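You operate a simulated robot arm through the tools that you are given. There is no shell and no other tool. Be economical: measure what you need, move in short steps, check, and stop when the job is done.

You are at the controls of a simulated robot arm. One attempt, no reset.

## Task
Run a silt test on the blue rim disc and sort it by its filter's colour.
Fine: lay it on the Light rest or the Heavy rest, whichever matches; grey clamp lid shut before the green feed lever opens; shut the feed once the water stops, before the lid lifts; leave the lid open.

The check looks at the end state, three seconds after you hand in, the way a careful person would. Anything else that was tipped, shoved, dropped, spilled or broken makes it a failure. Lids that push on must go on centred and level and be pressed home; caps that screw on are set level and turned clockwise until they are tight.

## Robot
A 7-joint arm with a two-finger parallel gripper, fixed in place. Base frame: the origin is at the foot of the arm, x ahead of it, y to its left, z up; the work surface is at about z = 900. Lengths are in mm, angles in rad, forces in N, time in s.
With the tool pointing down near the work surface it reaches from about 300 to 680 mm from the base axis. Its first joint turns from -1.152 to 1.152 rad. Payload 1.57 kg.
The TCP is the grasp point between the finger pads, 30 mm short of the fingertips. In the tool frame z runs along the fingers and y along their closing line. The gripper opens to 110 mm. The fingers are 24 mm wide and 12 mm thick; the gripper's body (48 by 112 mm) begins 78 mm behind the TCP.
Orientation is told as [roll, pitch, yaw] about the base's x, y, z axes, in that order, counted from this pose: with the fingers straight down and closing along the base's y, the tool's x points along the base's -x, its y along +y and its z along -z.

## Interface
- The arm moves only by the tool send_rows. Its argument "motion" is one flat list of numbers, 7 for each row, row after row: the shift along the tool's x, y, z in units of 250 mm (1.0 is 250 mm), then the turn, a rotation vector about the tool's x, y, z in units of 180 degrees (1.0 is 180 degrees), then the finger opening in mm, from 0 to 110. In form: [tx, ty, tz, wx, wy, wz, fingers, tx, ty, tz, wx, wy, wz, fingers, ...]. A call has 1 to 10 rows; each row is the pose to reach, as a shift and turn from the pose commanded when the call began, along the tool's axes at that moment. A call with a number of a shift or a turn outside -1 to 1 is refused whole. Rows are played at 5 a second. More than 50 mm and 0.15 rad between two rows, or a gripper value outside its range, and nothing of the call is played. Where a pose cannot be reached the arm comes as near as it can. A force on the tool above 40 N (or 10 N above the force at the start of the call, whichever is more), or a blocked arm, ends the call early, and 0.2 s more pass. Each finger travels about 108 mm/s and halts on what it meets, pressing with about 43 N; the grip force reading is that of the motor and also rises with nothing between the fingers. The clock runs only during rows and for 0.2 s after the last one: add rows that repeat a pose to give the fingers time. It gives the time, the measured TCP pose, the force on the tool (base axes), the opening and the grip force at its end, in the units of the frame above (readings bear some noise), with the torque about the TCP (base axes, N m) and any sound that the robot's microphone picked up.
- Cameras (640 x 400 px; columns grow to the right, rows downward): "scene" is fixed at [159.5, -381.2, 1426.1]; the picture's right is [0.85, -0.53, 0.00], its down [-0.18, -0.29, -0.94] and it looks along [0.50, 0.80, -0.35] (base axes); focal length 326 px, centre (320, 200). "wrist" rides on the gripper at [70, 16, -141] in the tool frame; the picture's right is [-0.23, 0.97, 0.00], its down [-0.86, -0.20, -0.48] and it looks along [-0.47, -0.11, 0.88] (tool axes); focal length 222 px, centre (320, 200).
- grab_frame(camera): a new picture of that camera. The clock stands still meanwhile.
- measure_at(camera, pixels): for up to 12 pixels [column, row] of the newest picture of that camera ("zoom" is the newest enlarged one), the place [x, y, z] in the base frame of the surface seen there, good to about 2 mm. The clock stands still meanwhile.
- zoom(camera, box): a new picture of the part [left, top, right, bottom] of that camera's present view, enlarged. The clock stands still meanwhile.
- job_done(): hands the job in; it is judged then, once.

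Keep the steps short. Do not move on a guess: measure, check each grasp and each placing, and mend mistakes. In all there are 80 turns and 46 pictures (those below and enlarged ones count). Leave the gripper open and the arm clear of the work at the hand-in unless told otherwise, and finish with a single line.

The tools are called as a command line: name --argument value ..., lists and objects as JSON in quotes. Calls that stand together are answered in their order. send_rows: Moves the arm, as the interface text tells. Its arguments: {"type":"object","properties":{"motion":{"type":"array"}},"required":["motion"]} The other tools are called the same way: grab_frame (camera) takes a picture; measure_at (camera, pixels) gives the place of the surface under pixels of a picture; zoom (camera, box) takes an enlarged picture of a part of a camera's view; job_done () hands the job in.

At the start:

```text
clock: 0.0
tcp_pos: [281.3, 185.5, 1324.0]
ee_rot: [0.001, 0.0, -0.002]
force: [0.7, 0.4, -0.9]
ft_torque: [0.0, 0.02, -0.03]
opening: 110.2
gripper_force: 0.2
```

scene: 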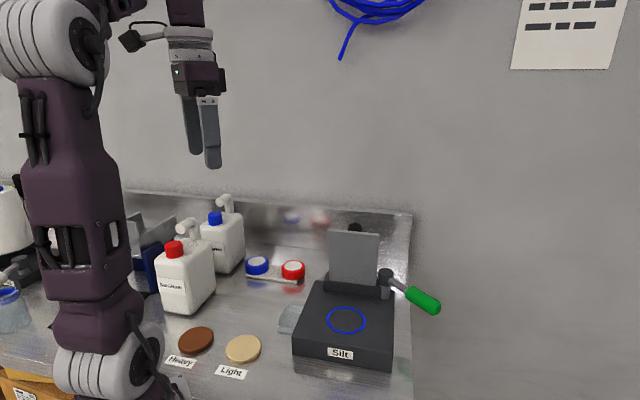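
wrist: 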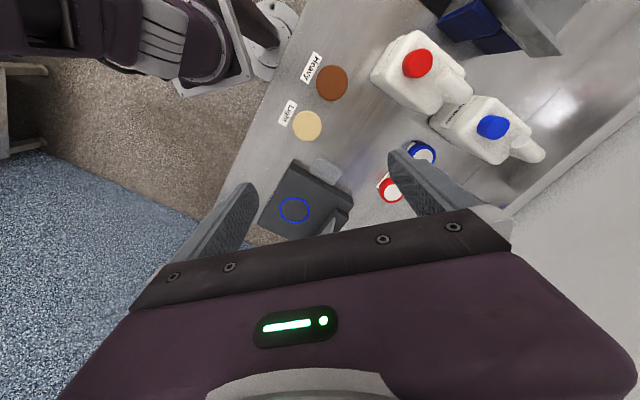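

I see the Silt station with its lid up, a blue ring drawn on the base, the Light and Heavy rests, and a blue and a red rim disc on a rack. I'll zoom in on these.

zoom --camera "scene" --box '[270, 210, 450, 390]'

zoom --camera "scene" --box '[150, 230, 330, 390]'

```text
2.22 times, centred on (360, 300) of scene
```

zoom: 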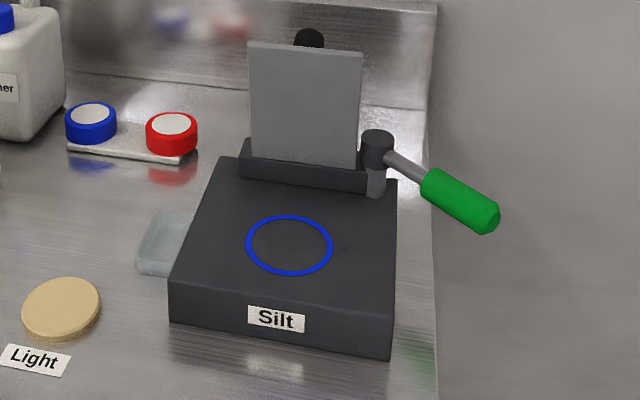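

```text
2.50 times, centred on (240, 310) of scene
```

zoom: 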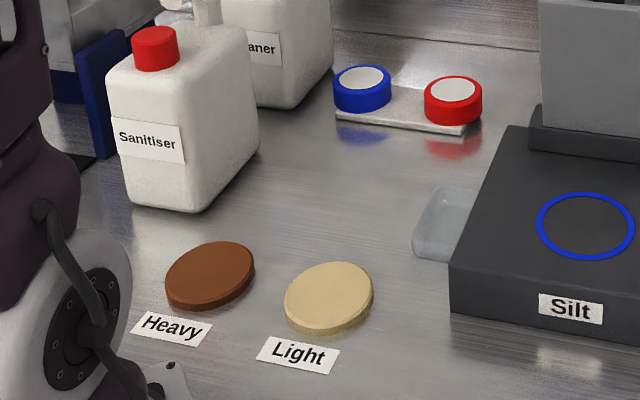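

Next I measure the discs, rests, station, lid and lever.

measure_at --camera "zoom" --pixels '[[362, 77], [336, 90], [390, 90], [362, 104], [453, 90], [210, 270], [329, 292], [585, 225], [400, 120], [300, 170], [540, 195], [632, 225]]'

measure_at --camera "scene" --pixels '[[346, 320], [331, 233], [379, 236], [331, 280], [377, 285], [311, 284], [294, 350], [392, 365], [386, 274], [409, 292], [434, 306], [356, 228]]'

```text
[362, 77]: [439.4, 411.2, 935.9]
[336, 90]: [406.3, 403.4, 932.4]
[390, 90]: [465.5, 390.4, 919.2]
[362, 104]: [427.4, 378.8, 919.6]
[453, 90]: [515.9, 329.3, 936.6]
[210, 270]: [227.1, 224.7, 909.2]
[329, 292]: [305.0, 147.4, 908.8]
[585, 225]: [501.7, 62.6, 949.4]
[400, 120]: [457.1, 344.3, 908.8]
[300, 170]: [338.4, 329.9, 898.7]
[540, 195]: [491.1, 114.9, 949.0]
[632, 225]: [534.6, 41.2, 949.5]
```

```text
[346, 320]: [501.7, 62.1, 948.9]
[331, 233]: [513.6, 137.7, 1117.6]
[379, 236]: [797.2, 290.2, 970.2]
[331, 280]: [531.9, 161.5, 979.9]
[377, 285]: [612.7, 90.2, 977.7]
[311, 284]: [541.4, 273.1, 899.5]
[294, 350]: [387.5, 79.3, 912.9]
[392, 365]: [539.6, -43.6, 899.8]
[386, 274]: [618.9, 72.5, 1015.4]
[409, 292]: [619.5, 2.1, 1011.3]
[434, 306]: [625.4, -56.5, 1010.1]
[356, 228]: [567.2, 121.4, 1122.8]
```

I need the lid, lever and bottle geometry in more detail.

zoom --camera "scene" --box '[310, 215, 450, 325]'

measure_at --camera "zoom" --pixels '[[95, 90], [95, 200], [180, 90], [300, 110], [290, 230], [185, 230], [205, 60], [90, 300], [340, 270], [410, 315], [560, 400], [345, 320]]'

measure_at --camera "scene" --pixels '[[240, 240], [228, 205], [215, 218], [240, 265], [257, 225], [300, 230], [257, 255], [257, 208], [257, 265], [250, 268], [267, 268], [298, 278]]'

```text
3.64 times, centred on (380, 270) of scene
```

zoom: 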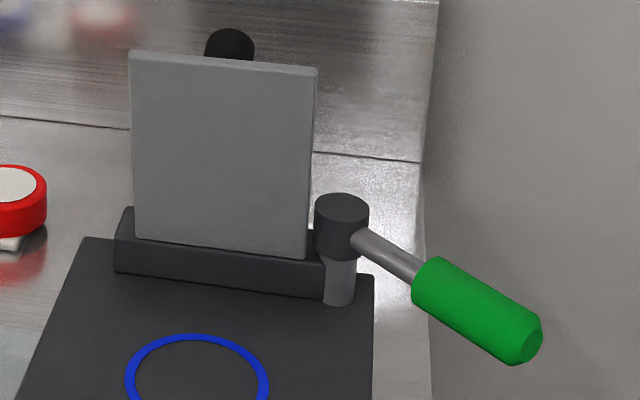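

```text
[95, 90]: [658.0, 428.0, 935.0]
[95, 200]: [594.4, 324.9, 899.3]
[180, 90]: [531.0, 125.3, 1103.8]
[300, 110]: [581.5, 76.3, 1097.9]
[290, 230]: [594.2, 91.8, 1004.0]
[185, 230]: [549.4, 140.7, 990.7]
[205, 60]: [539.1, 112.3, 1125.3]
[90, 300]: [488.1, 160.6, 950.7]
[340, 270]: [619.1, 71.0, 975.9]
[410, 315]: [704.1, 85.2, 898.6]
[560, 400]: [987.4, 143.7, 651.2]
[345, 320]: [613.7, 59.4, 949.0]
```

```text
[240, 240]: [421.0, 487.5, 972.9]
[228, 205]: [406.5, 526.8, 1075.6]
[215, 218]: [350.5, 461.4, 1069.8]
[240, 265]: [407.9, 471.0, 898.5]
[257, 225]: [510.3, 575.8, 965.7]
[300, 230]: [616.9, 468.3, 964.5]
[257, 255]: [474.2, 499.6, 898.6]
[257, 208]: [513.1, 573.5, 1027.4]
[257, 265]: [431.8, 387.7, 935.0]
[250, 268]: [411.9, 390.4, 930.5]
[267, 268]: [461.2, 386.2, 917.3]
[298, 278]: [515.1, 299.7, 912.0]
```

The lid's hinge line runs along about (0.71,-0.70). Before picking a grip direction, I check the bottle's near side and the disc's rim.

measure_at --camera "scene" --pixels '[[222, 270], [232, 268], [242, 258], [225, 250], [215, 255], [235, 235], [218, 235], [208, 240], [205, 225], [222, 222], [226, 240], [238, 225]]'

zoom --camera "scene" --box '[200, 190, 320, 290]'

measure_at --camera "zoom" --pixels '[[304, 298], [268, 298], [340, 298], [304, 282], [304, 314], [250, 300], [360, 300], [265, 310], [345, 310], [310, 350], [240, 350], [304, 270]]'

```text
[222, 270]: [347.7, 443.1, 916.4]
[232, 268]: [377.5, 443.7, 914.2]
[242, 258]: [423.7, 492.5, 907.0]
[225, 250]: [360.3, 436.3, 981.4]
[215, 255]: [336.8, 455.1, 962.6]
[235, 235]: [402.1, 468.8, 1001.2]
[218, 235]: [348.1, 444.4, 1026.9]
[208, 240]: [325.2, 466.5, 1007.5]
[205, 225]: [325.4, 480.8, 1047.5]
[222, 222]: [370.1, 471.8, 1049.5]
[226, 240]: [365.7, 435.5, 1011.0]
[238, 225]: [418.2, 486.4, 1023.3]
```

```text
4.00 times, centred on (260, 240) of scene
```

zoom: 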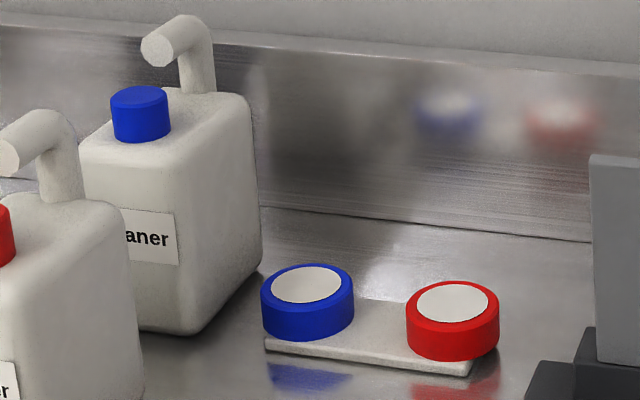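

```text
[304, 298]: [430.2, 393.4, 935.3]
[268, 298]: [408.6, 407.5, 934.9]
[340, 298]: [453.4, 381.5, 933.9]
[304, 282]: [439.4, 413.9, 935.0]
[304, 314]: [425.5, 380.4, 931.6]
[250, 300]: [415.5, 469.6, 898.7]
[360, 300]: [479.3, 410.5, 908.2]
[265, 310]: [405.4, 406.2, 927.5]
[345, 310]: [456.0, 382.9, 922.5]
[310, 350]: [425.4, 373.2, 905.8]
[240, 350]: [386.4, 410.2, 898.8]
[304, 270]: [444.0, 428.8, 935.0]
```

The blue disc's centre is near (435,406), about 58 mm across, with its top at 935. The bottle's face leaves about 14 mm for a yaw +45° grip. I'll move above the disc at z 1130.

send_rows --motion '[-0.077, 0.11025, 0.097, 0, 0, -0.03125, 84, -0.154, 0.2205, 0.194, 0, 0, -0.0625, 84, -0.231, 0.33075, 0.291, 0, 0, -0.09375, 84, -0.308, 0.441, 0.388, 0, 0, -0.125, 84, -0.385, 0.55125, 0.485, 0, 0, -0.15625, 84, -0.462, 0.6615, 0.582, 0, 0, -0.1875, 84, -0.539, 0.77175, 0.679, 0, 0, -0.21875, 84, -0.616, 0.882, 0.776, 0, 0, -0.25, 84, -0.616, 0.882, 0.776, 0, 0, -0.25, 84]'

grab_frame --camera "wrist"

```text
clock: 2.0
tcp_pos: [436.5, 405.0, 1131.8]
ee_rot: [0.001, 0.0, 0.786]
force: [-0.3, -0.7, -0.4]
ft_torque: [0.02, 0.0, -0.03]
opening: 84.1
gripper_force: 0.0
```

```text
39 pictures are left
```

wrist: 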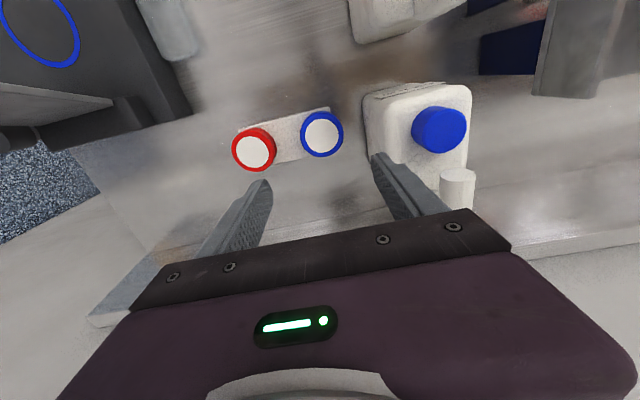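

From above I can see the blue disc at (322,134). I measure its rim from here.

measure_at --camera "wrist" --pixels '[[322, 134], [302, 134], [342, 133], [322, 114], [322, 152], [255, 151], [290, 140], [366, 120], [368, 95], [372, 150]]'

```text
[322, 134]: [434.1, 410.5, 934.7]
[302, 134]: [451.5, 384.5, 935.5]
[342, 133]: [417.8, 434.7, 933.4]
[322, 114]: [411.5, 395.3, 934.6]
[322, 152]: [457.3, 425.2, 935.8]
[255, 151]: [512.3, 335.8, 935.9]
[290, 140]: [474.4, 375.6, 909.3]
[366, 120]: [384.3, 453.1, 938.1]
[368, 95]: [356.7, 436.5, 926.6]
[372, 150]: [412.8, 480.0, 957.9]
```

Its centre is (434.5,410), about 60 mm across. I shift over it and come down partway with the opening at 78.

send_rows --motion '[-0.0085, 0.02, 0.0, 0, 0, 0, 78, -0.0085, 0.02, 0.18, 0, 0, 0, 78, -0.0085, 0.02, 0.36, 0, 0, 0, 78, -0.0085, 0.02, 0.54, 0, 0, 0, 78, -0.0085, 0.02, 0.54, 0, 0, 0, 78]'

grab_frame --camera "scene"

```text
clock: 3.2
tcp_pos: [433.0, 411.3, 992.5]
ee_rot: [0.001, 0.0, 0.787]
force: [0.5, 0.0, 0.2]
ft_torque: [-0.02, -0.03, 0.02]
opening: 78.1
gripper_force: 0.0
```

```text
38 pictures are left
```

scene: 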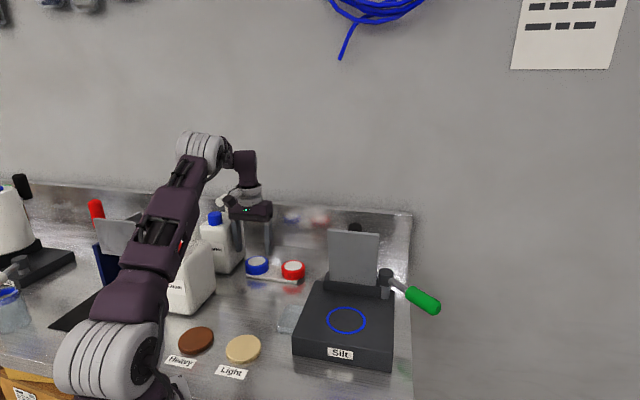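

zoom --camera "scene" --box '[190, 180, 310, 290]'

```text
3.64 times, centred on (250, 235) of scene
```

zoom: 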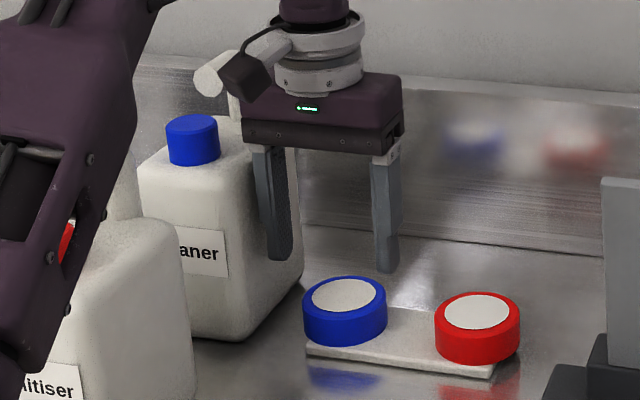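

Before lowering I check that the wrist camera will clear the Sanitiser bottle.

measure_at --camera "zoom" --pixels '[[150, 250], [170, 240], [185, 300], [100, 260], [140, 235], [70, 240]]'

```text
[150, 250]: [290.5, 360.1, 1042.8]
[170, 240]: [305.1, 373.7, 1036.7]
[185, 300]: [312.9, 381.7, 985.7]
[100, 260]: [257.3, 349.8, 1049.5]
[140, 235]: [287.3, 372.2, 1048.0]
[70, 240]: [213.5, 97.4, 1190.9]
```

The Sanitiser ends at x≈315, clear of the camera at (384,360). I lower to z≈941 and close.

send_rows --motion '[0, 0, 0.1, 0, 0, 0, 78, 0, 0, 0.206, 0, 0, 0, 78, 0, 0, 0.206, 0, 0, 0, 78, 0, 0, 0.206, 0, 0, 0, 66, 0, 0, 0.206, 0, 0, 0, 60, 0, 0, 0.206, 0, 0, 0, 52, 0, 0, 0.206, 0, 0, 0, 52]'

zoom --camera "scene" --box '[190, 180, 310, 290]'

```text
clock: 4.8
tcp_pos: [435.1, 411.6, 946.1]
ee_rot: [0.0, 0.0, 0.785]
force: [0.6, 0.5, -0.1]
ft_torque: [-0.02, 0.01, 0.01]
opening: 64.2
gripper_force: 42.3
```

```text
3.64 times, centred on (250, 235) of scene
```

zoom: 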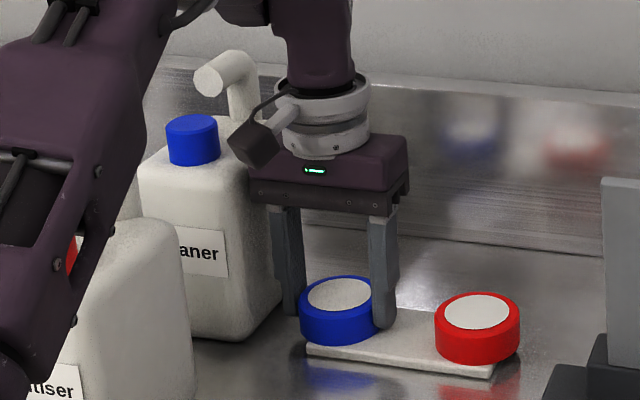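

The disc is gripped: opening 64, force 42. I lift it, then go diagonally towards a point in front of and left of the station.

send_rows --motion '[0, 0, -0.1, 0, 0, 0, 52, 0, 0, -0.28, 0, 0, 0, 52, 0, 0, -0.46, 0, 0, 0, 52, 0.142, -0.107, -0.46, 0, 0, 0, 52, 0.284, -0.214, -0.46, 0, 0, 0, 52, 0.426, -0.321, -0.46, 0, 0, 0, 52, 0.568, -0.428, -0.46, 0, 0, 0, 52, 0.708, -0.532, -0.46, 0, 0, 0, 52, 0.708, -0.7, -0.46, 0, 0, 0, 52, 0.708, -0.7, -0.46, 0, 0, 0, 52]'

grab_frame --camera "wrist"

grab_frame --camera "scene"

```text
clock: 7.0
tcp_pos: [432.0, 160.5, 1060.6]
ee_rot: [0.0, -0.001, 0.785]
force: [0.0, -0.3, -0.5]
ft_torque: [-0.01, 0.0, -0.04]
opening: 63.9
gripper_force: 43.3
```

```text
35 pictures are left
```

wrist: 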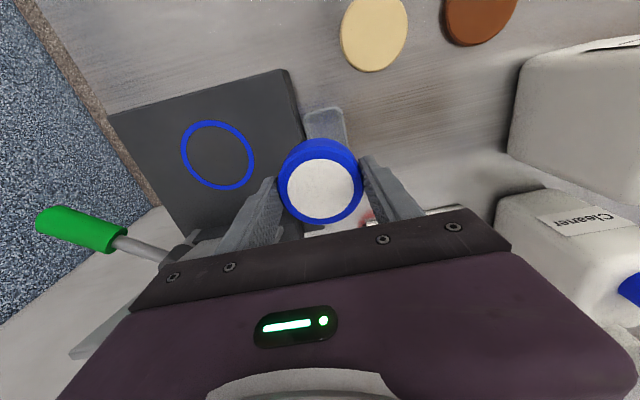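

```text
34 pictures are left
```

scene: 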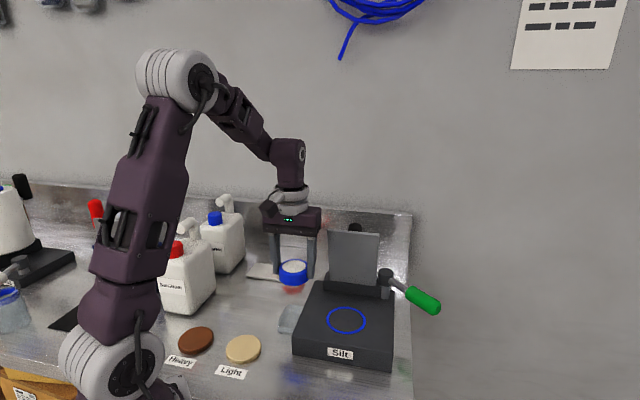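

I hold the disc squarely. I measure the ring edges and the held disc.

measure_at --camera "wrist" --pixels '[[182, 149], [253, 160], [210, 121], [225, 188], [321, 190], [288, 189], [353, 189], [321, 161], [321, 220], [218, 155]]'

measure_at --camera "scene" --pixels '[[327, 320], [365, 320], [346, 307], [346, 333]]'

```text
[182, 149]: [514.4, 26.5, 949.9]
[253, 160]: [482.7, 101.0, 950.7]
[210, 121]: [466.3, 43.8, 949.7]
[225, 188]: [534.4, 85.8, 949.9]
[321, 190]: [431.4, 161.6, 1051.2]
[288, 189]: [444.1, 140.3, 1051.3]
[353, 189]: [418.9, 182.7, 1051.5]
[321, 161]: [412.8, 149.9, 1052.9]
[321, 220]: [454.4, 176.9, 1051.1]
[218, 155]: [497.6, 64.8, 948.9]
```

```text
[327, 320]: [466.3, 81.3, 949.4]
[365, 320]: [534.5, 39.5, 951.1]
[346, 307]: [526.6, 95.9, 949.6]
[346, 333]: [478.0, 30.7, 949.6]
```

The ring's centre is (500.3,63.2) and the held disc's is (431.8,161.8). I shift by the difference and lower to about 15 mm above the ring.

send_rows --motion '[0.04, -0.16, 0, 0, 0, 0, 52, 0.085, -0.32, 0, 0, 0, 0, 52, 0.085, -0.473, 0, 0, 0, 0, 52, 0.085, -0.473, 0.12, 0, 0, 0, 52, 0.085, -0.473, 0.24, 0, 0, 0, 52, 0.085, -0.473, 0.24, 0, 0, 0, 52]'

zoom --camera "scene" --box '[270, 200, 450, 390]'

grab_frame --camera "wrist"

```text
clock: 8.4
tcp_pos: [501.0, 64.4, 1002.3]
ee_rot: [0.0, 0.0, 0.786]
force: [0.4, -0.2, -0.4]
ft_torque: [0.0, -0.02, 0.02]
opening: 64.1
gripper_force: 42.9
```

```text
2.11 times, centred on (360, 295) of scene
```

zoom: 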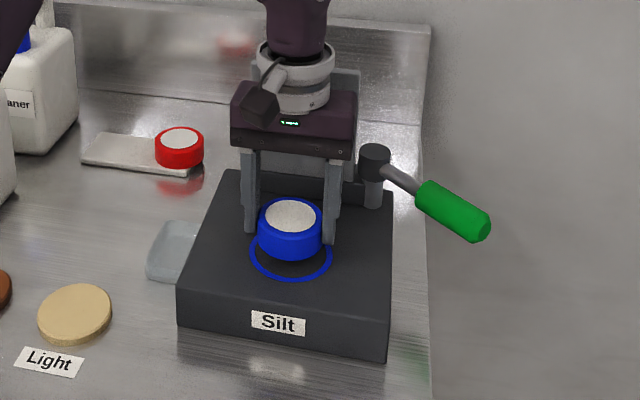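

```text
32 pictures are left
```

wrist: 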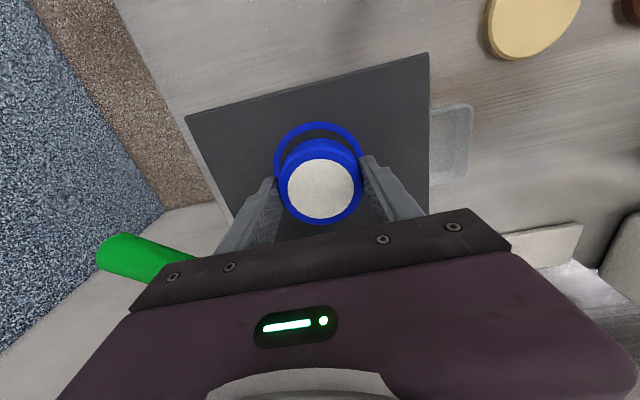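

It's over the ring. I lower in small steps and watch for contact force.

send_rows --motion '[0, 0, 0.03, 0, 0, 0, 52, 0, 0, 0.056, 0, 0, 0, 52, 0, 0, 0.056, 0, 0, 0, 52]'

grab_frame --camera "wrist"

measure_at --camera "wrist" --pixels '[[320, 188], [292, 190], [350, 190], [320, 215], [320, 128], [280, 160], [362, 157]]'

```text
clock: 9.2
tcp_pos: [500.5, 64.0, 987.9]
ee_rot: [0.0, 0.0, 0.784]
force: [0.0, 0.0, 0.2]
ft_torque: [-0.01, 0.0, -0.03]
opening: 64.1
gripper_force: 43.3
```

```text
31 pictures are left
```

wrist: 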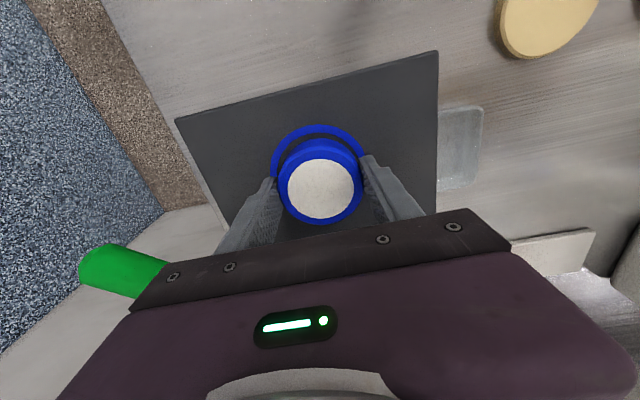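

```text
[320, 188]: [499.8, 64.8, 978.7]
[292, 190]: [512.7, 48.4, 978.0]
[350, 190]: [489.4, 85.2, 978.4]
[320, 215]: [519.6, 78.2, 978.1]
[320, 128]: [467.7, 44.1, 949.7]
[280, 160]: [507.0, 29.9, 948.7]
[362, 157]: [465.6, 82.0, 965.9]
```

The disc's top is at 978 and its bottom about 1–2 mm above the surface. I press down gently in 1 mm steps.

send_rows --motion '[0, 0, 0.004, 0, 0, 0, 52, 0, 0, 0.008, 0, 0, 0, 52, 0, 0, 0.012, 0, 0, 0, 52]'

```text
clock: 10.0
tcp_pos: [501.2, 64.7, 984.5]
ee_rot: [-0.002, -0.002, 0.786]
force: [-4.1, -3.1, 24.4]
ft_torque: [-0.01, 0.15, 0.06]
opening: 64.2
gripper_force: 43.4
```

Contact at 24 N. I back off a millimetre, open evenly and rise.

send_rows --motion '[0, 0, -0.004, 0, 0, 0, 60, 0, 0, -0.005, 0, 0, 0, 70, 0, 0, -0.005, 0, 0, 0, 84, 0, 0, -0.005, 0, 0, 0, 84, 0, 0, -0.06, 0, 0, 0, 84, 0, 0, -0.2, 0, 0, 0, 84, 0.1, 0, -0.36, 0, 0, 0, 84, 0.3, 0, -0.4, 0, 0, 0, 84, 0.3, 0, -0.4, 0, 0, 0, 84]'

grab_frame --camera "wrist"

zoom --camera "scene" --box '[280, 200, 450, 370]'

```text
refused: row 8 steps farther than a row can; nothing moved
```

```text
30 pictures are left
```

wrist: 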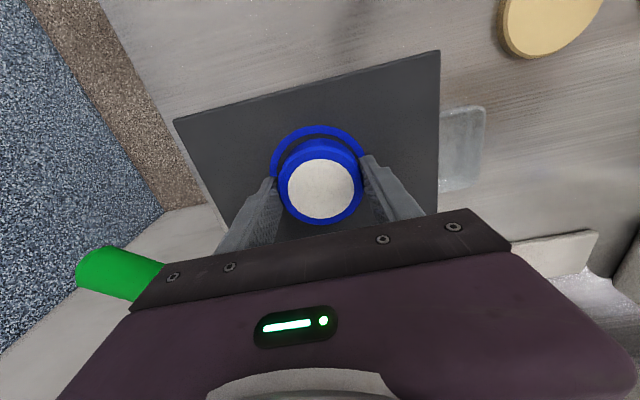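

```text
2.35 times, centred on (365, 285) of scene
```

zoom: 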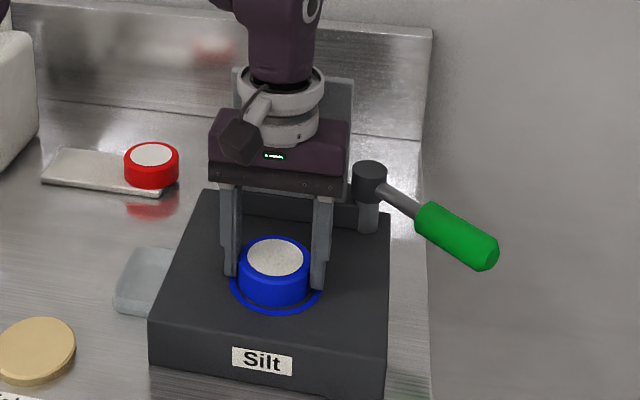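

The last row stepped too far and the call was refused. I resend with shorter steps.

send_rows --motion '[0, 0, -0.004, 0, 0, 0, 60, 0, 0, -0.005, 0, 0, 0, 70, 0, 0, -0.005, 0, 0, 0, 84, 0, 0, -0.005, 0, 0, 0, 84, 0, 0, -0.06, 0, 0, 0, 84, 0, 0, -0.2, 0, 0, 0, 84, 0.1, 0, -0.36, 0, 0, 0, 84, 0.25, 0, -0.44, 0, 0, 0, 84, 0.25, 0, -0.6, 0, 0, 0, 84, 0.25, 0, -0.6, 0, 0, 0, 84]'

grab_frame --camera "wrist"

zoom --camera "scene" --box '[280, 200, 450, 370]'

```text
clock: 12.2
tcp_pos: [454.1, 19.8, 1135.8]
ee_rot: [0.0, 0.001, 0.784]
force: [-0.3, 1.0, -0.5]
ft_torque: [-0.02, 0.01, 0.02]
opening: 83.9
gripper_force: 0.1
```

```text
28 pictures are left
```

wrist: 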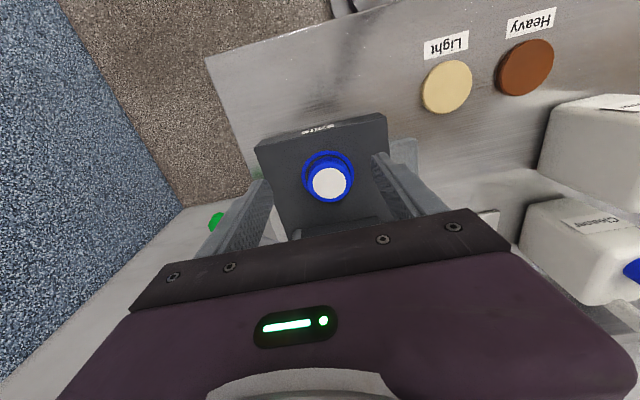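

```text
2.35 times, centred on (365, 285) of scene
```

zoom: 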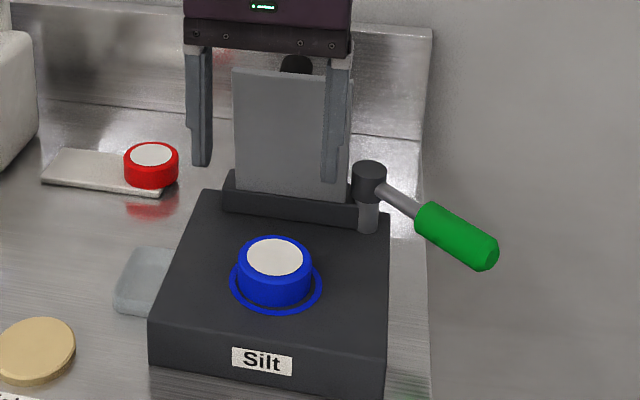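

The disc stands on the ring. I verify its centring and read the lid and knob geometry.

measure_at --camera "wrist" --pixels '[[329, 184], [312, 184], [346, 183], [329, 167], [329, 200], [303, 176], [354, 176], [328, 152]]'

measure_at --camera "zoom" --pixels '[[296, 62], [238, 75], [320, 78], [240, 185], [315, 190], [230, 178], [350, 188], [345, 90], [345, 205], [225, 210]]'

```text
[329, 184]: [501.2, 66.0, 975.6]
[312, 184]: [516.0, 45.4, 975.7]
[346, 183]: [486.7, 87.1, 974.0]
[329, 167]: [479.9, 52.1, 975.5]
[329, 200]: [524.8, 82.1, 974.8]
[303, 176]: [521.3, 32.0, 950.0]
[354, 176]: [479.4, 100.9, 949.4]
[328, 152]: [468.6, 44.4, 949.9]
```

```text
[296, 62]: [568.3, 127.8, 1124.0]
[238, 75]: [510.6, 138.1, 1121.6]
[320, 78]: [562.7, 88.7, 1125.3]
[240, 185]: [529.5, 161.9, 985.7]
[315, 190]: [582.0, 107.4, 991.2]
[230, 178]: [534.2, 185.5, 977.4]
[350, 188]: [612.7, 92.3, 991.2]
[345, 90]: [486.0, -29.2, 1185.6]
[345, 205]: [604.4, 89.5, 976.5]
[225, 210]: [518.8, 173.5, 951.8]
```

The disc is centred to about 2 mm. I now rise and move back to see the lid's knob from above.

send_rows --motion '[0, 0, -0.18, 0, 0, 0, 84, -0.06, 0, -0.35, 0, 0, 0, 84, -0.2, 0, -0.45, 0, 0, 0, 84, -0.34, 0, -0.5, 0, 0, 0, 84, -0.46, 0, -0.5, 0, 0, 0, 84, -0.46, 0, -0.5, 0, 0, 0, 84]'

grab_frame --camera "wrist"

```text
clock: 13.6
tcp_pos: [537.8, 102.8, 1254.9]
ee_rot: [0.002, 0.001, 0.786]
force: [0.9, 0.6, -0.6]
ft_torque: [-0.01, -0.01, 0.01]
opening: 84.4
gripper_force: 0.0
```

```text
26 pictures are left
```

wrist: 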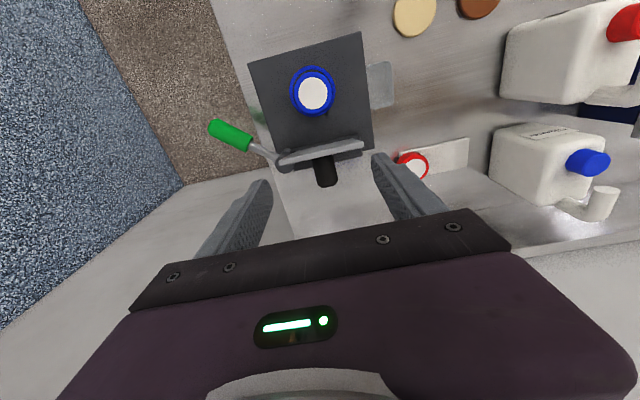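

zoom --camera "wrist" --box '[200, 80, 440, 220]'

measure_at --camera "wrist" --pixels '[[326, 165], [326, 177], [316, 178], [336, 177], [326, 185], [280, 158], [362, 144], [281, 166], [362, 150], [320, 163], [288, 170], [326, 155]]'

```text
2.67 times, centred on (320, 150) of wrist
```

zoom: 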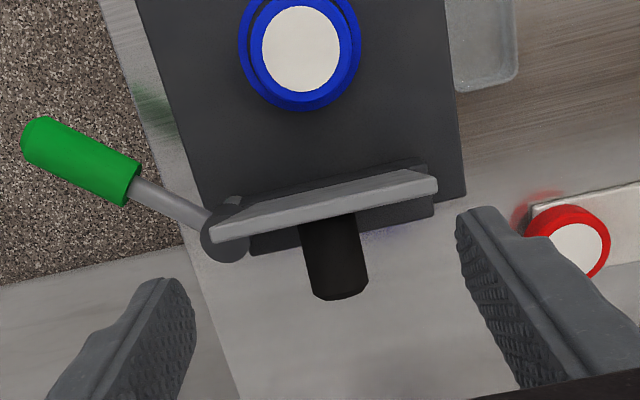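

```text
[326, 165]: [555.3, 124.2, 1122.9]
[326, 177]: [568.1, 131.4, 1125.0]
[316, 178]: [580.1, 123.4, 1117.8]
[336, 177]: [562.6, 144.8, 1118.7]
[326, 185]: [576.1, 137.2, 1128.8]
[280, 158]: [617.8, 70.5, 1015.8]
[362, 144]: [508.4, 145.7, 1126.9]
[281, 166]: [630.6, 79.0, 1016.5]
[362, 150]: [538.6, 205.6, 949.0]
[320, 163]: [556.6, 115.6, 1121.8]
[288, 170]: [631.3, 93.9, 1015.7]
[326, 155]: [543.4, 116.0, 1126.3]
```

The knob is a 28 mm cylinder sticking out backwards at u≈309 (centre about (568,131), z≈1111), with its end face at about (576,137). I'll put closed fingers behind it to push it over.

send_rows --motion '[-0.15, -0.005, 0, 0, 0, 0, 40, -0.32, -0.005, 0, 0, 0, 0, 10, -0.32, -0.005, 0.15, 0, 0, 0, 0, -0.32, -0.005, 0.3, 0, 0, 0, 0, -0.32, -0.005, 0.452, 0, 0, 0, 0, -0.32, -0.005, 0.452, 0, 0, 0, 0]'

grab_frame --camera "wrist"

zoom --camera "scene" --box '[280, 170, 450, 340]'

```text
clock: 15.0
tcp_pos: [596.1, 158.0, 1141.7]
ee_rot: [0.001, -0.001, 0.785]
force: [-0.1, -0.7, 0.3]
ft_torque: [-0.01, 0.0, -0.02]
opening: 0.0
gripper_force: 21.3
out of reach, approached as far as the arm can: row 1, 2, 3, 4
```

```text
24 pictures are left
```

wrist: 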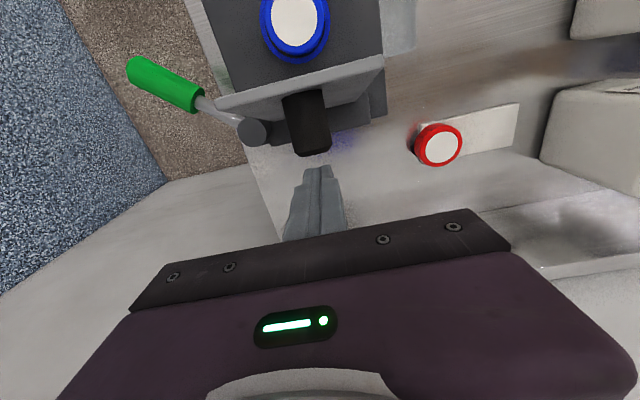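

```text
2.35 times, centred on (365, 255) of scene
```

zoom: 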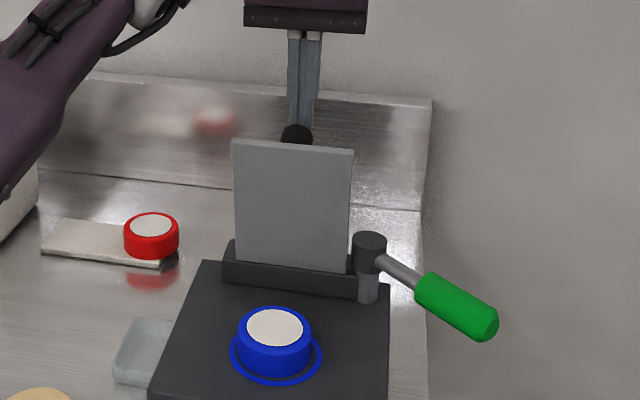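

The fingers are behind the knob and lined up with it. I measure the knob end and the fingertip.

measure_at --camera "wrist" --pixels '[[312, 145], [297, 146], [329, 142], [313, 153], [305, 120], [318, 170], [318, 180], [306, 100]]'

```text
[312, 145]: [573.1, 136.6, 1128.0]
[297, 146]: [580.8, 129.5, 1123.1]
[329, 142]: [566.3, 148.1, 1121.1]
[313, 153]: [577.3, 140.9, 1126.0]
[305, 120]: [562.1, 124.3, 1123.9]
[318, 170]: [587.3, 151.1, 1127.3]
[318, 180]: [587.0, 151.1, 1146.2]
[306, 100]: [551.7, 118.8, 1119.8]
```

I push the knob forward along the lid's arc to about 50°, then check.

send_rows --motion '[0.052, 0, -0.004, 0, 0, 0, 0, 0.09, 0, -0.012, 0, 0, 0, 0, 0.134, 0, -0.016, 0, 0, 0, 0, 0.185, 0, -0.014, 0, 0, 0, 0, 0.236, 0, -0.008, 0, 0, 0, 0, 0.285, 0, 0.005, 0, 0, 0, 0, 0.334, 0, 0.02, 0, 0, 0, 0]'

zoom --camera "scene" --box '[280, 170, 450, 340]'

```text
clock: 16.6
tcp_pos: [535.9, 98.1, 1139.5]
ee_rot: [0.001, -0.001, 0.785]
force: [-0.1, 0.8, 0.3]
ft_torque: [0.01, -0.02, -0.04]
opening: 0.0
gripper_force: 21.0
```

```text
2.35 times, centred on (365, 255) of scene
```

zoom: 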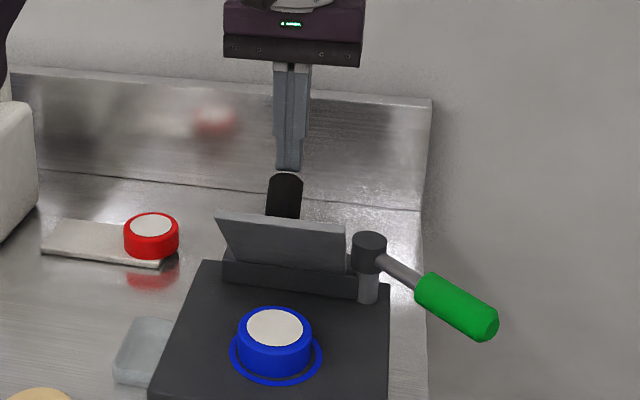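

The lid has gone ahead of the finger, with no force on the tool. I wait briefly and look again.

send_rows --motion '[0, 0, 0, 0, 0, 0, 0, 0, 0, 0, 0, 0, 0, 0, 0, 0, 0, 0, 0, 0, 0]'

zoom --camera "scene" --box '[280, 170, 450, 340]'

measure_at --camera "zoom" --pixels '[[285, 185], [215, 213], [345, 230], [285, 210], [290, 165], [230, 262], [340, 265], [285, 245]]'

```text
clock: 17.4
tcp_pos: [536.3, 98.0, 1139.7]
ee_rot: [0.0, -0.001, 0.786]
force: [-0.4, -0.8, -0.4]
ft_torque: [0.01, -0.01, -0.04]
opening: 0.0
gripper_force: 21.2
```

```text
2.35 times, centred on (365, 255) of scene
```

zoom: 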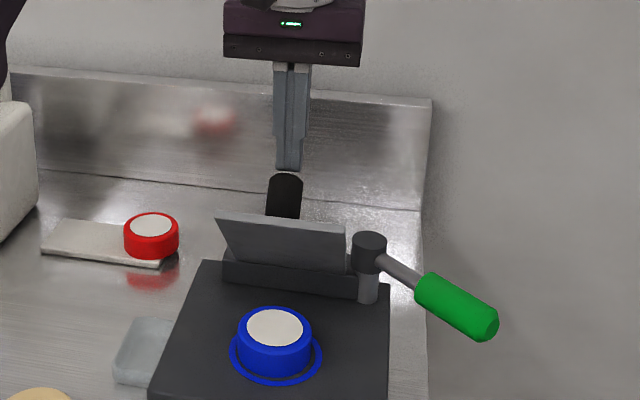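

```text
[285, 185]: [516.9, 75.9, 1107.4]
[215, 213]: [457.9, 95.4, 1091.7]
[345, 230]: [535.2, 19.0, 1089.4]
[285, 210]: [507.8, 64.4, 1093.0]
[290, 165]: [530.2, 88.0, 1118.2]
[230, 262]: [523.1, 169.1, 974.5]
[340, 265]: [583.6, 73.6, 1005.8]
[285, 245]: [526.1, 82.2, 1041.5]
```

The lid rests by friction at about 49°. I keep pushing down the arc to about 10°.

send_rows --motion '[0.045, 0, 0.024, 0, 0, 0, 0, 0.09, 0, 0.052, 0, 0, 0, 0, 0.132, 0, 0.08, 0, 0, 0, 0, 0.172, 0, 0.112, 0, 0, 0, 0, 0.21, 0, 0.15, 0, 0, 0, 0, 0.242, 0, 0.188, 0, 0, 0, 0, 0.28, 0, 0.228, 0, 0, 0, 0, 0.31, 0, 0.268, 0, 0, 0, 0]'

zoom --camera "scene" --box '[280, 200, 450, 370]'

measure_at --camera "zoom" --pixels '[[165, 215], [290, 225], [230, 240], [200, 200], [320, 220], [255, 180]]'

```text
clock: 19.2
tcp_pos: [482.1, 42.8, 1074.4]
ee_rot: [0.0, 0.001, 0.785]
force: [0.4, 0.0, 0.5]
ft_torque: [0.01, 0.02, -0.03]
opening: 0.0
gripper_force: 21.2
```

```text
2.35 times, centred on (365, 285) of scene
```

zoom: 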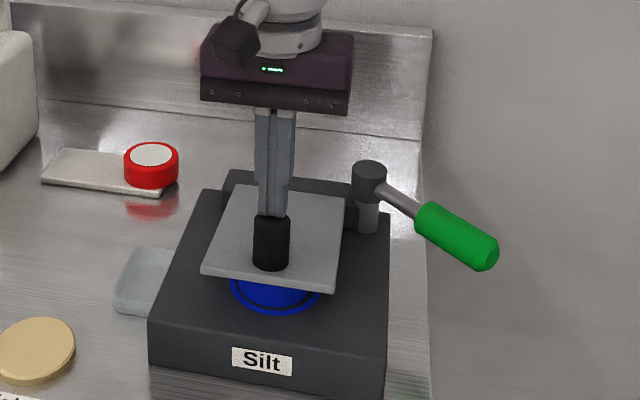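

```text
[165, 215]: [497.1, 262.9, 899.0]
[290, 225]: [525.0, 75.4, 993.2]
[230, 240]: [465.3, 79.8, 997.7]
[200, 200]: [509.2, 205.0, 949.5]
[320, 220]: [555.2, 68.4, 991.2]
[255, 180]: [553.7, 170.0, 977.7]
```

The lid is about 6° from flat. I centre the fingertips over the knob and press down until I feel it.

send_rows --motion '[0.03, 0, 0.0, 0, 0, 0, 0, 0.052, 0, 0.016, 0, 0, 0, 0, 0.056, 0, 0.032, 0, 0, 0, 0, 0.058, 0, 0.048, 0, 0, 0, 0, 0.06, 0, 0.064, 0, 0, 0, 0, 0.06, 0, 0.076, 0, 0, 0, 0, 0.06, 0, 0.088, 0, 0, 0, 0, 0.06, 0, 0.1, 0, 0, 0, 0, 0.06, 0, 0.112, 0, 0, 0, 0]'

zoom --camera "scene" --box '[280, 200, 450, 370]'

measure_at --camera "zoom" --pixels '[[220, 260], [320, 265], [230, 220], [325, 215], [200, 275], [335, 285]]'

```text
clock: 20.6
tcp_pos: [470.9, 32.7, 1057.3]
ee_rot: [-0.003, -0.001, 0.784]
force: [-11.3, 0.2, 25.7]
ft_torque: [0.21, 0.15, -0.03]
opening: 0.0
gripper_force: 21.4
stopped in row 6: the force on the tool passed its limit at 47 N (the readings are from after the stop); the commanded pose is now the measured one
```

```text
2.35 times, centred on (365, 285) of scene
```

zoom: 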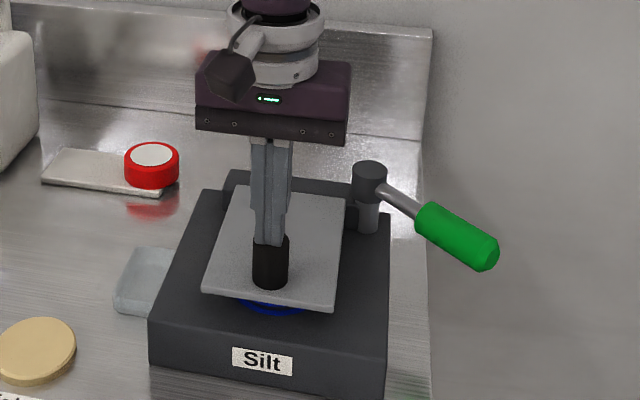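

```text
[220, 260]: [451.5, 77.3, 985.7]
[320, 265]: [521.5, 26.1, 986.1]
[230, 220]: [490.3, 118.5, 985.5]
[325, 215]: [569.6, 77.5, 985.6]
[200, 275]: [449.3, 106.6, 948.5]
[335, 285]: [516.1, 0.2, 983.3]
```

The lid is flat at z 985.6 across its surface and pressed to 47 N. I retract upwards and go to view the lever from above.

send_rows --motion '[0, 0, -0.1, 0, 0, 0, 0, 0, 0, -0.28, 0, 0, 0, 0, 0, 0, -0.46, 0, 0, 0, 0, 0, -0.15, -0.56, 0, 0, 0, 0, -0.1, -0.3, -0.56, 0, 0, 0, 0, -0.1, -0.3, -0.56, 0, 0, 0, 0]'

grab_frame --camera "wrist"

zoom --camera "scene" --box '[280, 210, 450, 370]'

```text
clock: 22.0
tcp_pos: [543.3, -0.9, 1197.6]
ee_rot: [-0.001, -0.003, 0.785]
force: [-0.3, 0.7, 0.0]
ft_torque: [0.0, 0.0, 0.01]
opening: 0.0
gripper_force: 21.5
```

```text
18 pictures are left
```

wrist: 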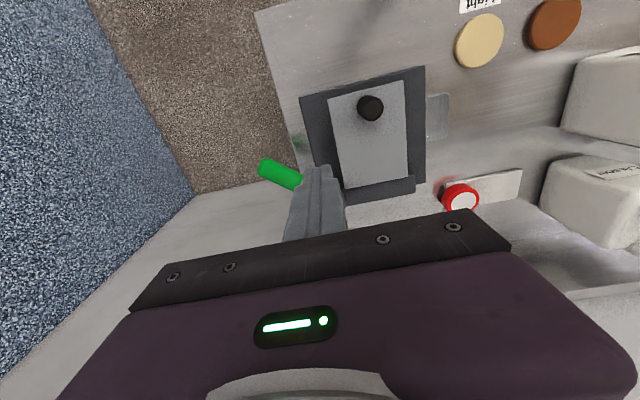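

```text
2.50 times, centred on (365, 290) of scene
```

zoom: 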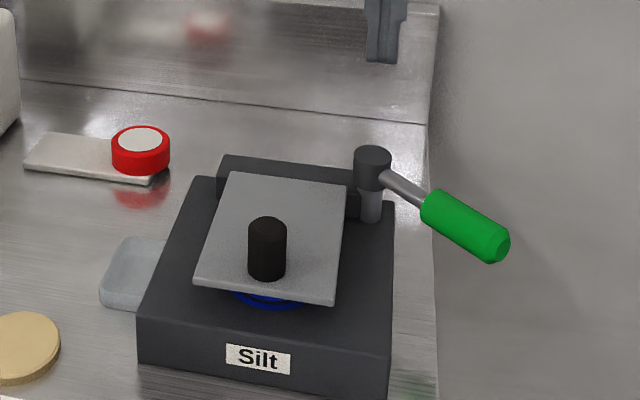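

measure_at --camera "zoom" --pixels '[[372, 155], [372, 175], [400, 185], [408, 193], [430, 208], [450, 215], [470, 228], [490, 240], [502, 245], [372, 210], [425, 195], [267, 225]]'

measure_at --camera "wrist" --pixels '[[264, 168], [280, 175], [296, 183], [370, 106], [262, 175]]'

```text
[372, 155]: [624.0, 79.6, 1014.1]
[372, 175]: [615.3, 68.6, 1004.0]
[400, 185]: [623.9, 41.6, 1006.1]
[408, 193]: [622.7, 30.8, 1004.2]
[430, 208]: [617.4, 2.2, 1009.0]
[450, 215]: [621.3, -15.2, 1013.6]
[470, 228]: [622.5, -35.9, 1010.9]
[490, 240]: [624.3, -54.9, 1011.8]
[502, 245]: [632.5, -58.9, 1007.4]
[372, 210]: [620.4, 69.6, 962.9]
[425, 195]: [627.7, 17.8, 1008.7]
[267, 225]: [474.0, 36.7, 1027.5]
```

```text
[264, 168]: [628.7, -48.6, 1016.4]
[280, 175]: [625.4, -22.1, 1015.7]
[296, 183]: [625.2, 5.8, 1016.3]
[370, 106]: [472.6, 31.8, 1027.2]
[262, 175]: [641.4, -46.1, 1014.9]
```

The lever turns on a vertical post at (624,79). Its green handle runs along -y at x≈627, with its top at z 1016. I go to its far (+x) side, turning yaw to 0, still above it.

send_rows --motion '[-0.038, -0.07, 0, 0, 0, 0.042, 0, -0.076, -0.14, 0, 0, 0, 0.084, 0, -0.115, -0.21, 0, 0, 0, 0.126, 0, -0.153, -0.28, 0, 0, 0, 0.168, 0, -0.191, -0.35, 0, 0, 0, 0.21, 0, -0.229, -0.421, 0, 0, 0, 0.25, 0, -0.229, -0.421, 0.18, 0, 0, 0.25, 0, -0.229, -0.421, 0.36, 0, 0, 0.25, 0, -0.229, -0.421, 0.36, 0, 0, 0.25, 0]'

grab_frame --camera "wrist"

```text
clock: 24.0
tcp_pos: [650.2, -30.0, 1114.2]
ee_rot: [-0.013, 0.011, 0.02]
force: [1.2, 0.1, -0.7]
ft_torque: [0.0, 0.04, 0.01]
opening: 0.1
gripper_force: 21.1
out of reach, approached as far as the arm can: row 4, 5, 6, 7, 8
```

```text
16 pictures are left
```

wrist: 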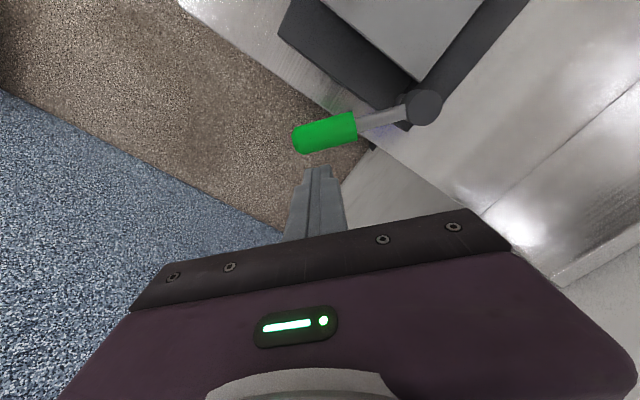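

The arm is slightly short of the x I wanted. I lower to tip height 1035, still above the handle, and check.

send_rows --motion '[0, 0, 0.1, 0, 0, 0, 0, -0.02, 0, 0.19, 0, 0, 0, 0, -0.03, 0, 0.19, 0, 0, 0, 0]'

```text
clock: 24.8
tcp_pos: [664.4, -37.4, 1060.9]
ee_rot: [-0.001, -0.002, 0.002]
force: [-0.7, 0.4, -0.1]
ft_torque: [0.0, 0.0, 0.0]
opening: 0.2
gripper_force: 20.9
out of reach, approached as far as the arm can: row 2
```

Now at x 664, clear of the handle. I lower beside it to tip z≈993.

send_rows --motion '[0, 0, 0.08, 0, 0, 0, 0, 0, 0, 0.152, 0, 0, 0, 0, 0, 0, 0.152, 0, 0, 0, 0]'

zoom --camera "scene" --box '[340, 220, 480, 340]'

```text
clock: 25.6
tcp_pos: [665.2, -37.4, 1021.2]
ee_rot: [-0.001, -0.004, -0.001]
force: [-0.1, -0.5, -0.1]
ft_torque: [-0.01, -0.01, -0.01]
opening: 0.1
gripper_force: 21.9
```

```text
3.33 times, centred on (410, 280) of scene
```

zoom: 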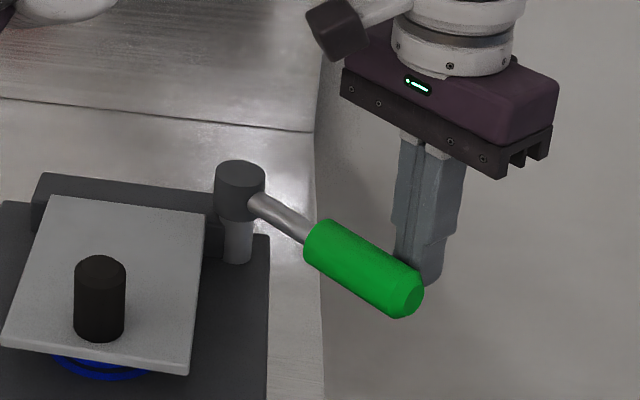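

The finger is on the far side of the handle. I push gently towards -x, about 25 mm, watching the force.

send_rows --motion '[0.03, 0, 0, 0, 0, 0, 0, 0.05, 0, 0, 0, 0, 0, 0, 0.06, 0, 0, 0, 0, 0, 0, 0.075, 0, 0, 0, 0, 0, 0, 0.09, 0, 0, 0, 0, 0, 0, 0.1, 0, 0, 0, 0, 0, 0, 0.1, 0, 0, 0, 0, 0, 0]'

zoom --camera "scene" --box '[280, 210, 480, 350]'

```text
clock: 26.1
tcp_pos: [659.8, -37.3, 1022.7]
ee_rot: [-0.001, -0.025, 0.002]
force: [16.8, 0.2, -8.1]
ft_torque: [0.0, -0.43, 0.04]
opening: 0.1
gripper_force: 21.3
stopped in row 2: the force on the tool passed its limit at 48 N (the readings are from after the stop); the commanded pose is now the measured one
```

```text
2.86 times, centred on (380, 280) of scene
```

zoom: 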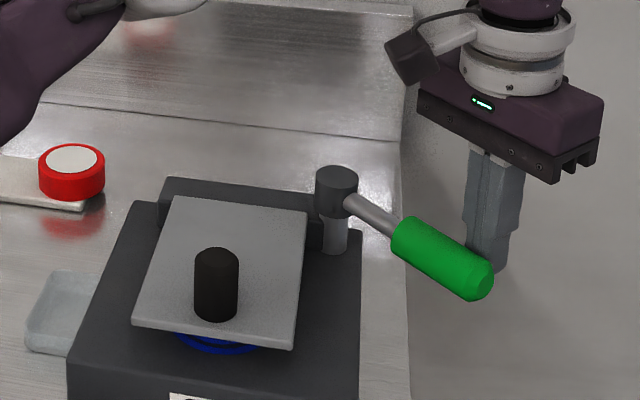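

It's blocked at once, so that direction is against its stop. I back off, go over the handle and try the other side, pushing towards +x.

send_rows --motion '[-0.03, 0, 0, 0, 0.008, 0, 0, -0.03, 0, -0.12, 0, 0.008, 0, 0, 0.0, 0.02, -0.24, 0, 0.008, 0, 0, 0.14, 0.09, -0.24, 0, 0.008, 0, 0, 0.27, 0.15, -0.24, 0, 0.008, 0, 0, 0.27, 0.15, -0.12, 0, 0.008, 0, 0, 0.27, 0.15, 0.0, 0, 0.008, 0, 0, 0.27, 0.15, 0.0, 0, 0.008, 0, 0]'

zoom --camera "scene" --box '[280, 210, 480, 350]'

```text
clock: 27.9
tcp_pos: [589.5, 1.2, 1022.9]
ee_rot: [-0.002, 0.003, 0.001]
force: [-0.4, -0.5, -0.1]
ft_torque: [0.0, 0.02, 0.03]
opening: 0.0
gripper_force: 21.5
```

```text
2.86 times, centred on (380, 280) of scene
```

zoom: 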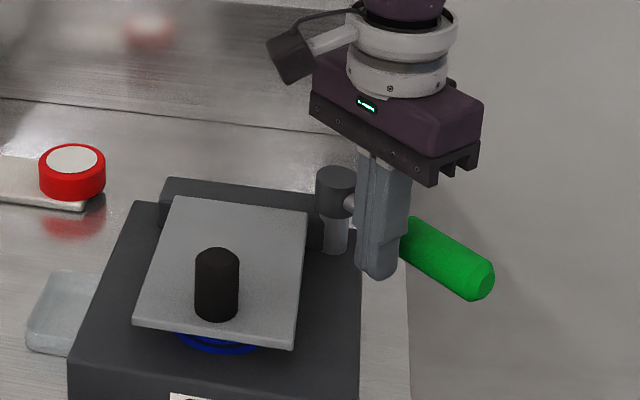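

The finger is on the near side of the handle. I push slowly towards +x.

send_rows --motion '[-0.03, 0, 0, 0, 0, 0, 0, -0.045, 0, 0, 0, 0, 0, 0, -0.055, 0, 0, 0, 0, 0, 0, -0.065, 0, 0, 0, 0, 0, 0, -0.075, 0, 0, 0, 0, 0, 0, -0.085, 0, 0, 0, 0, 0, 0, -0.095, 0, 0, 0, 0, 0, 0, -0.105, 0, 0, 0, 0, 0, 0]'

zoom --camera "scene" --box '[280, 210, 480, 350]'

```text
clock: 29.7
tcp_pos: [617.8, 0.5, 1021.0]
ee_rot: [-0.003, 0.004, 0.003]
force: [-3.6, -2.8, -0.3]
ft_torque: [-0.04, 0.07, 0.01]
opening: 0.0
gripper_force: 21.6
```

```text
2.86 times, centred on (380, 280) of scene
```

zoom: 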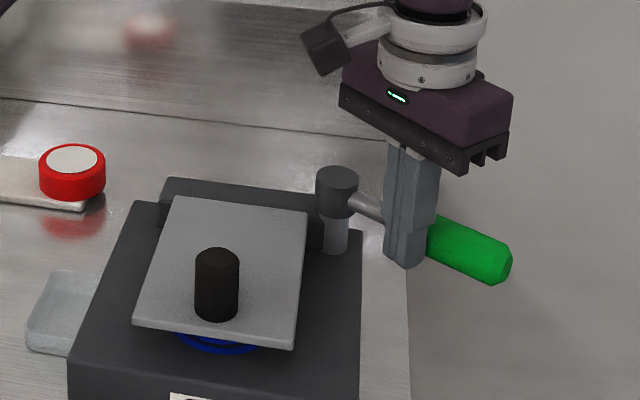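

The lever yields at about 4 N, so this is the opening direction. I follow its arc to about 60°.

send_rows --motion '[-0.038, 0, 0, 0, 0, 0, 0, -0.077, 0, 0, 0, 0, 0, 0, -0.113, 0.008, 0, 0, 0, 0, 0, -0.149, 0.02, 0, 0, 0, 0, 0, -0.187, 0.046, 0, 0, 0, 0, 0, -0.221, 0.078, 0, 0, 0, 0, 0, -0.221, 0.078, 0, 0, 0, 0, 0]'

grab_frame --camera "scene"

```text
clock: 31.1
tcp_pos: [666.2, 13.6, 1019.9]
ee_rot: [-0.01, 0.023, -0.003]
force: [-11.6, -6.6, 5.9]
ft_torque: [-0.06, 0.17, 0.04]
opening: 0.1
gripper_force: 20.5
stopped in row 7: the force on the tool passed its limit at 49 N (the readings are from after the stop); the commanded pose is now the measured one
```

```text
11 pictures are left
```

scene: 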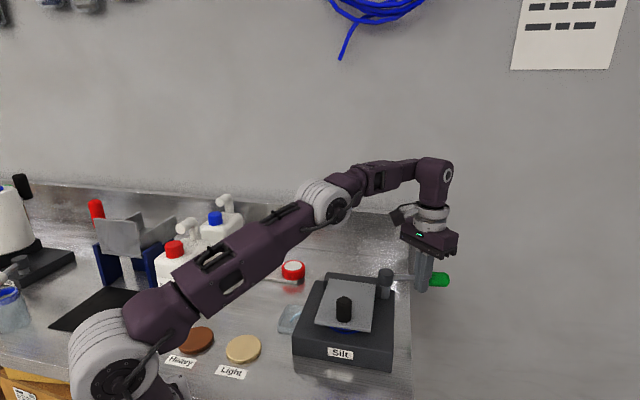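

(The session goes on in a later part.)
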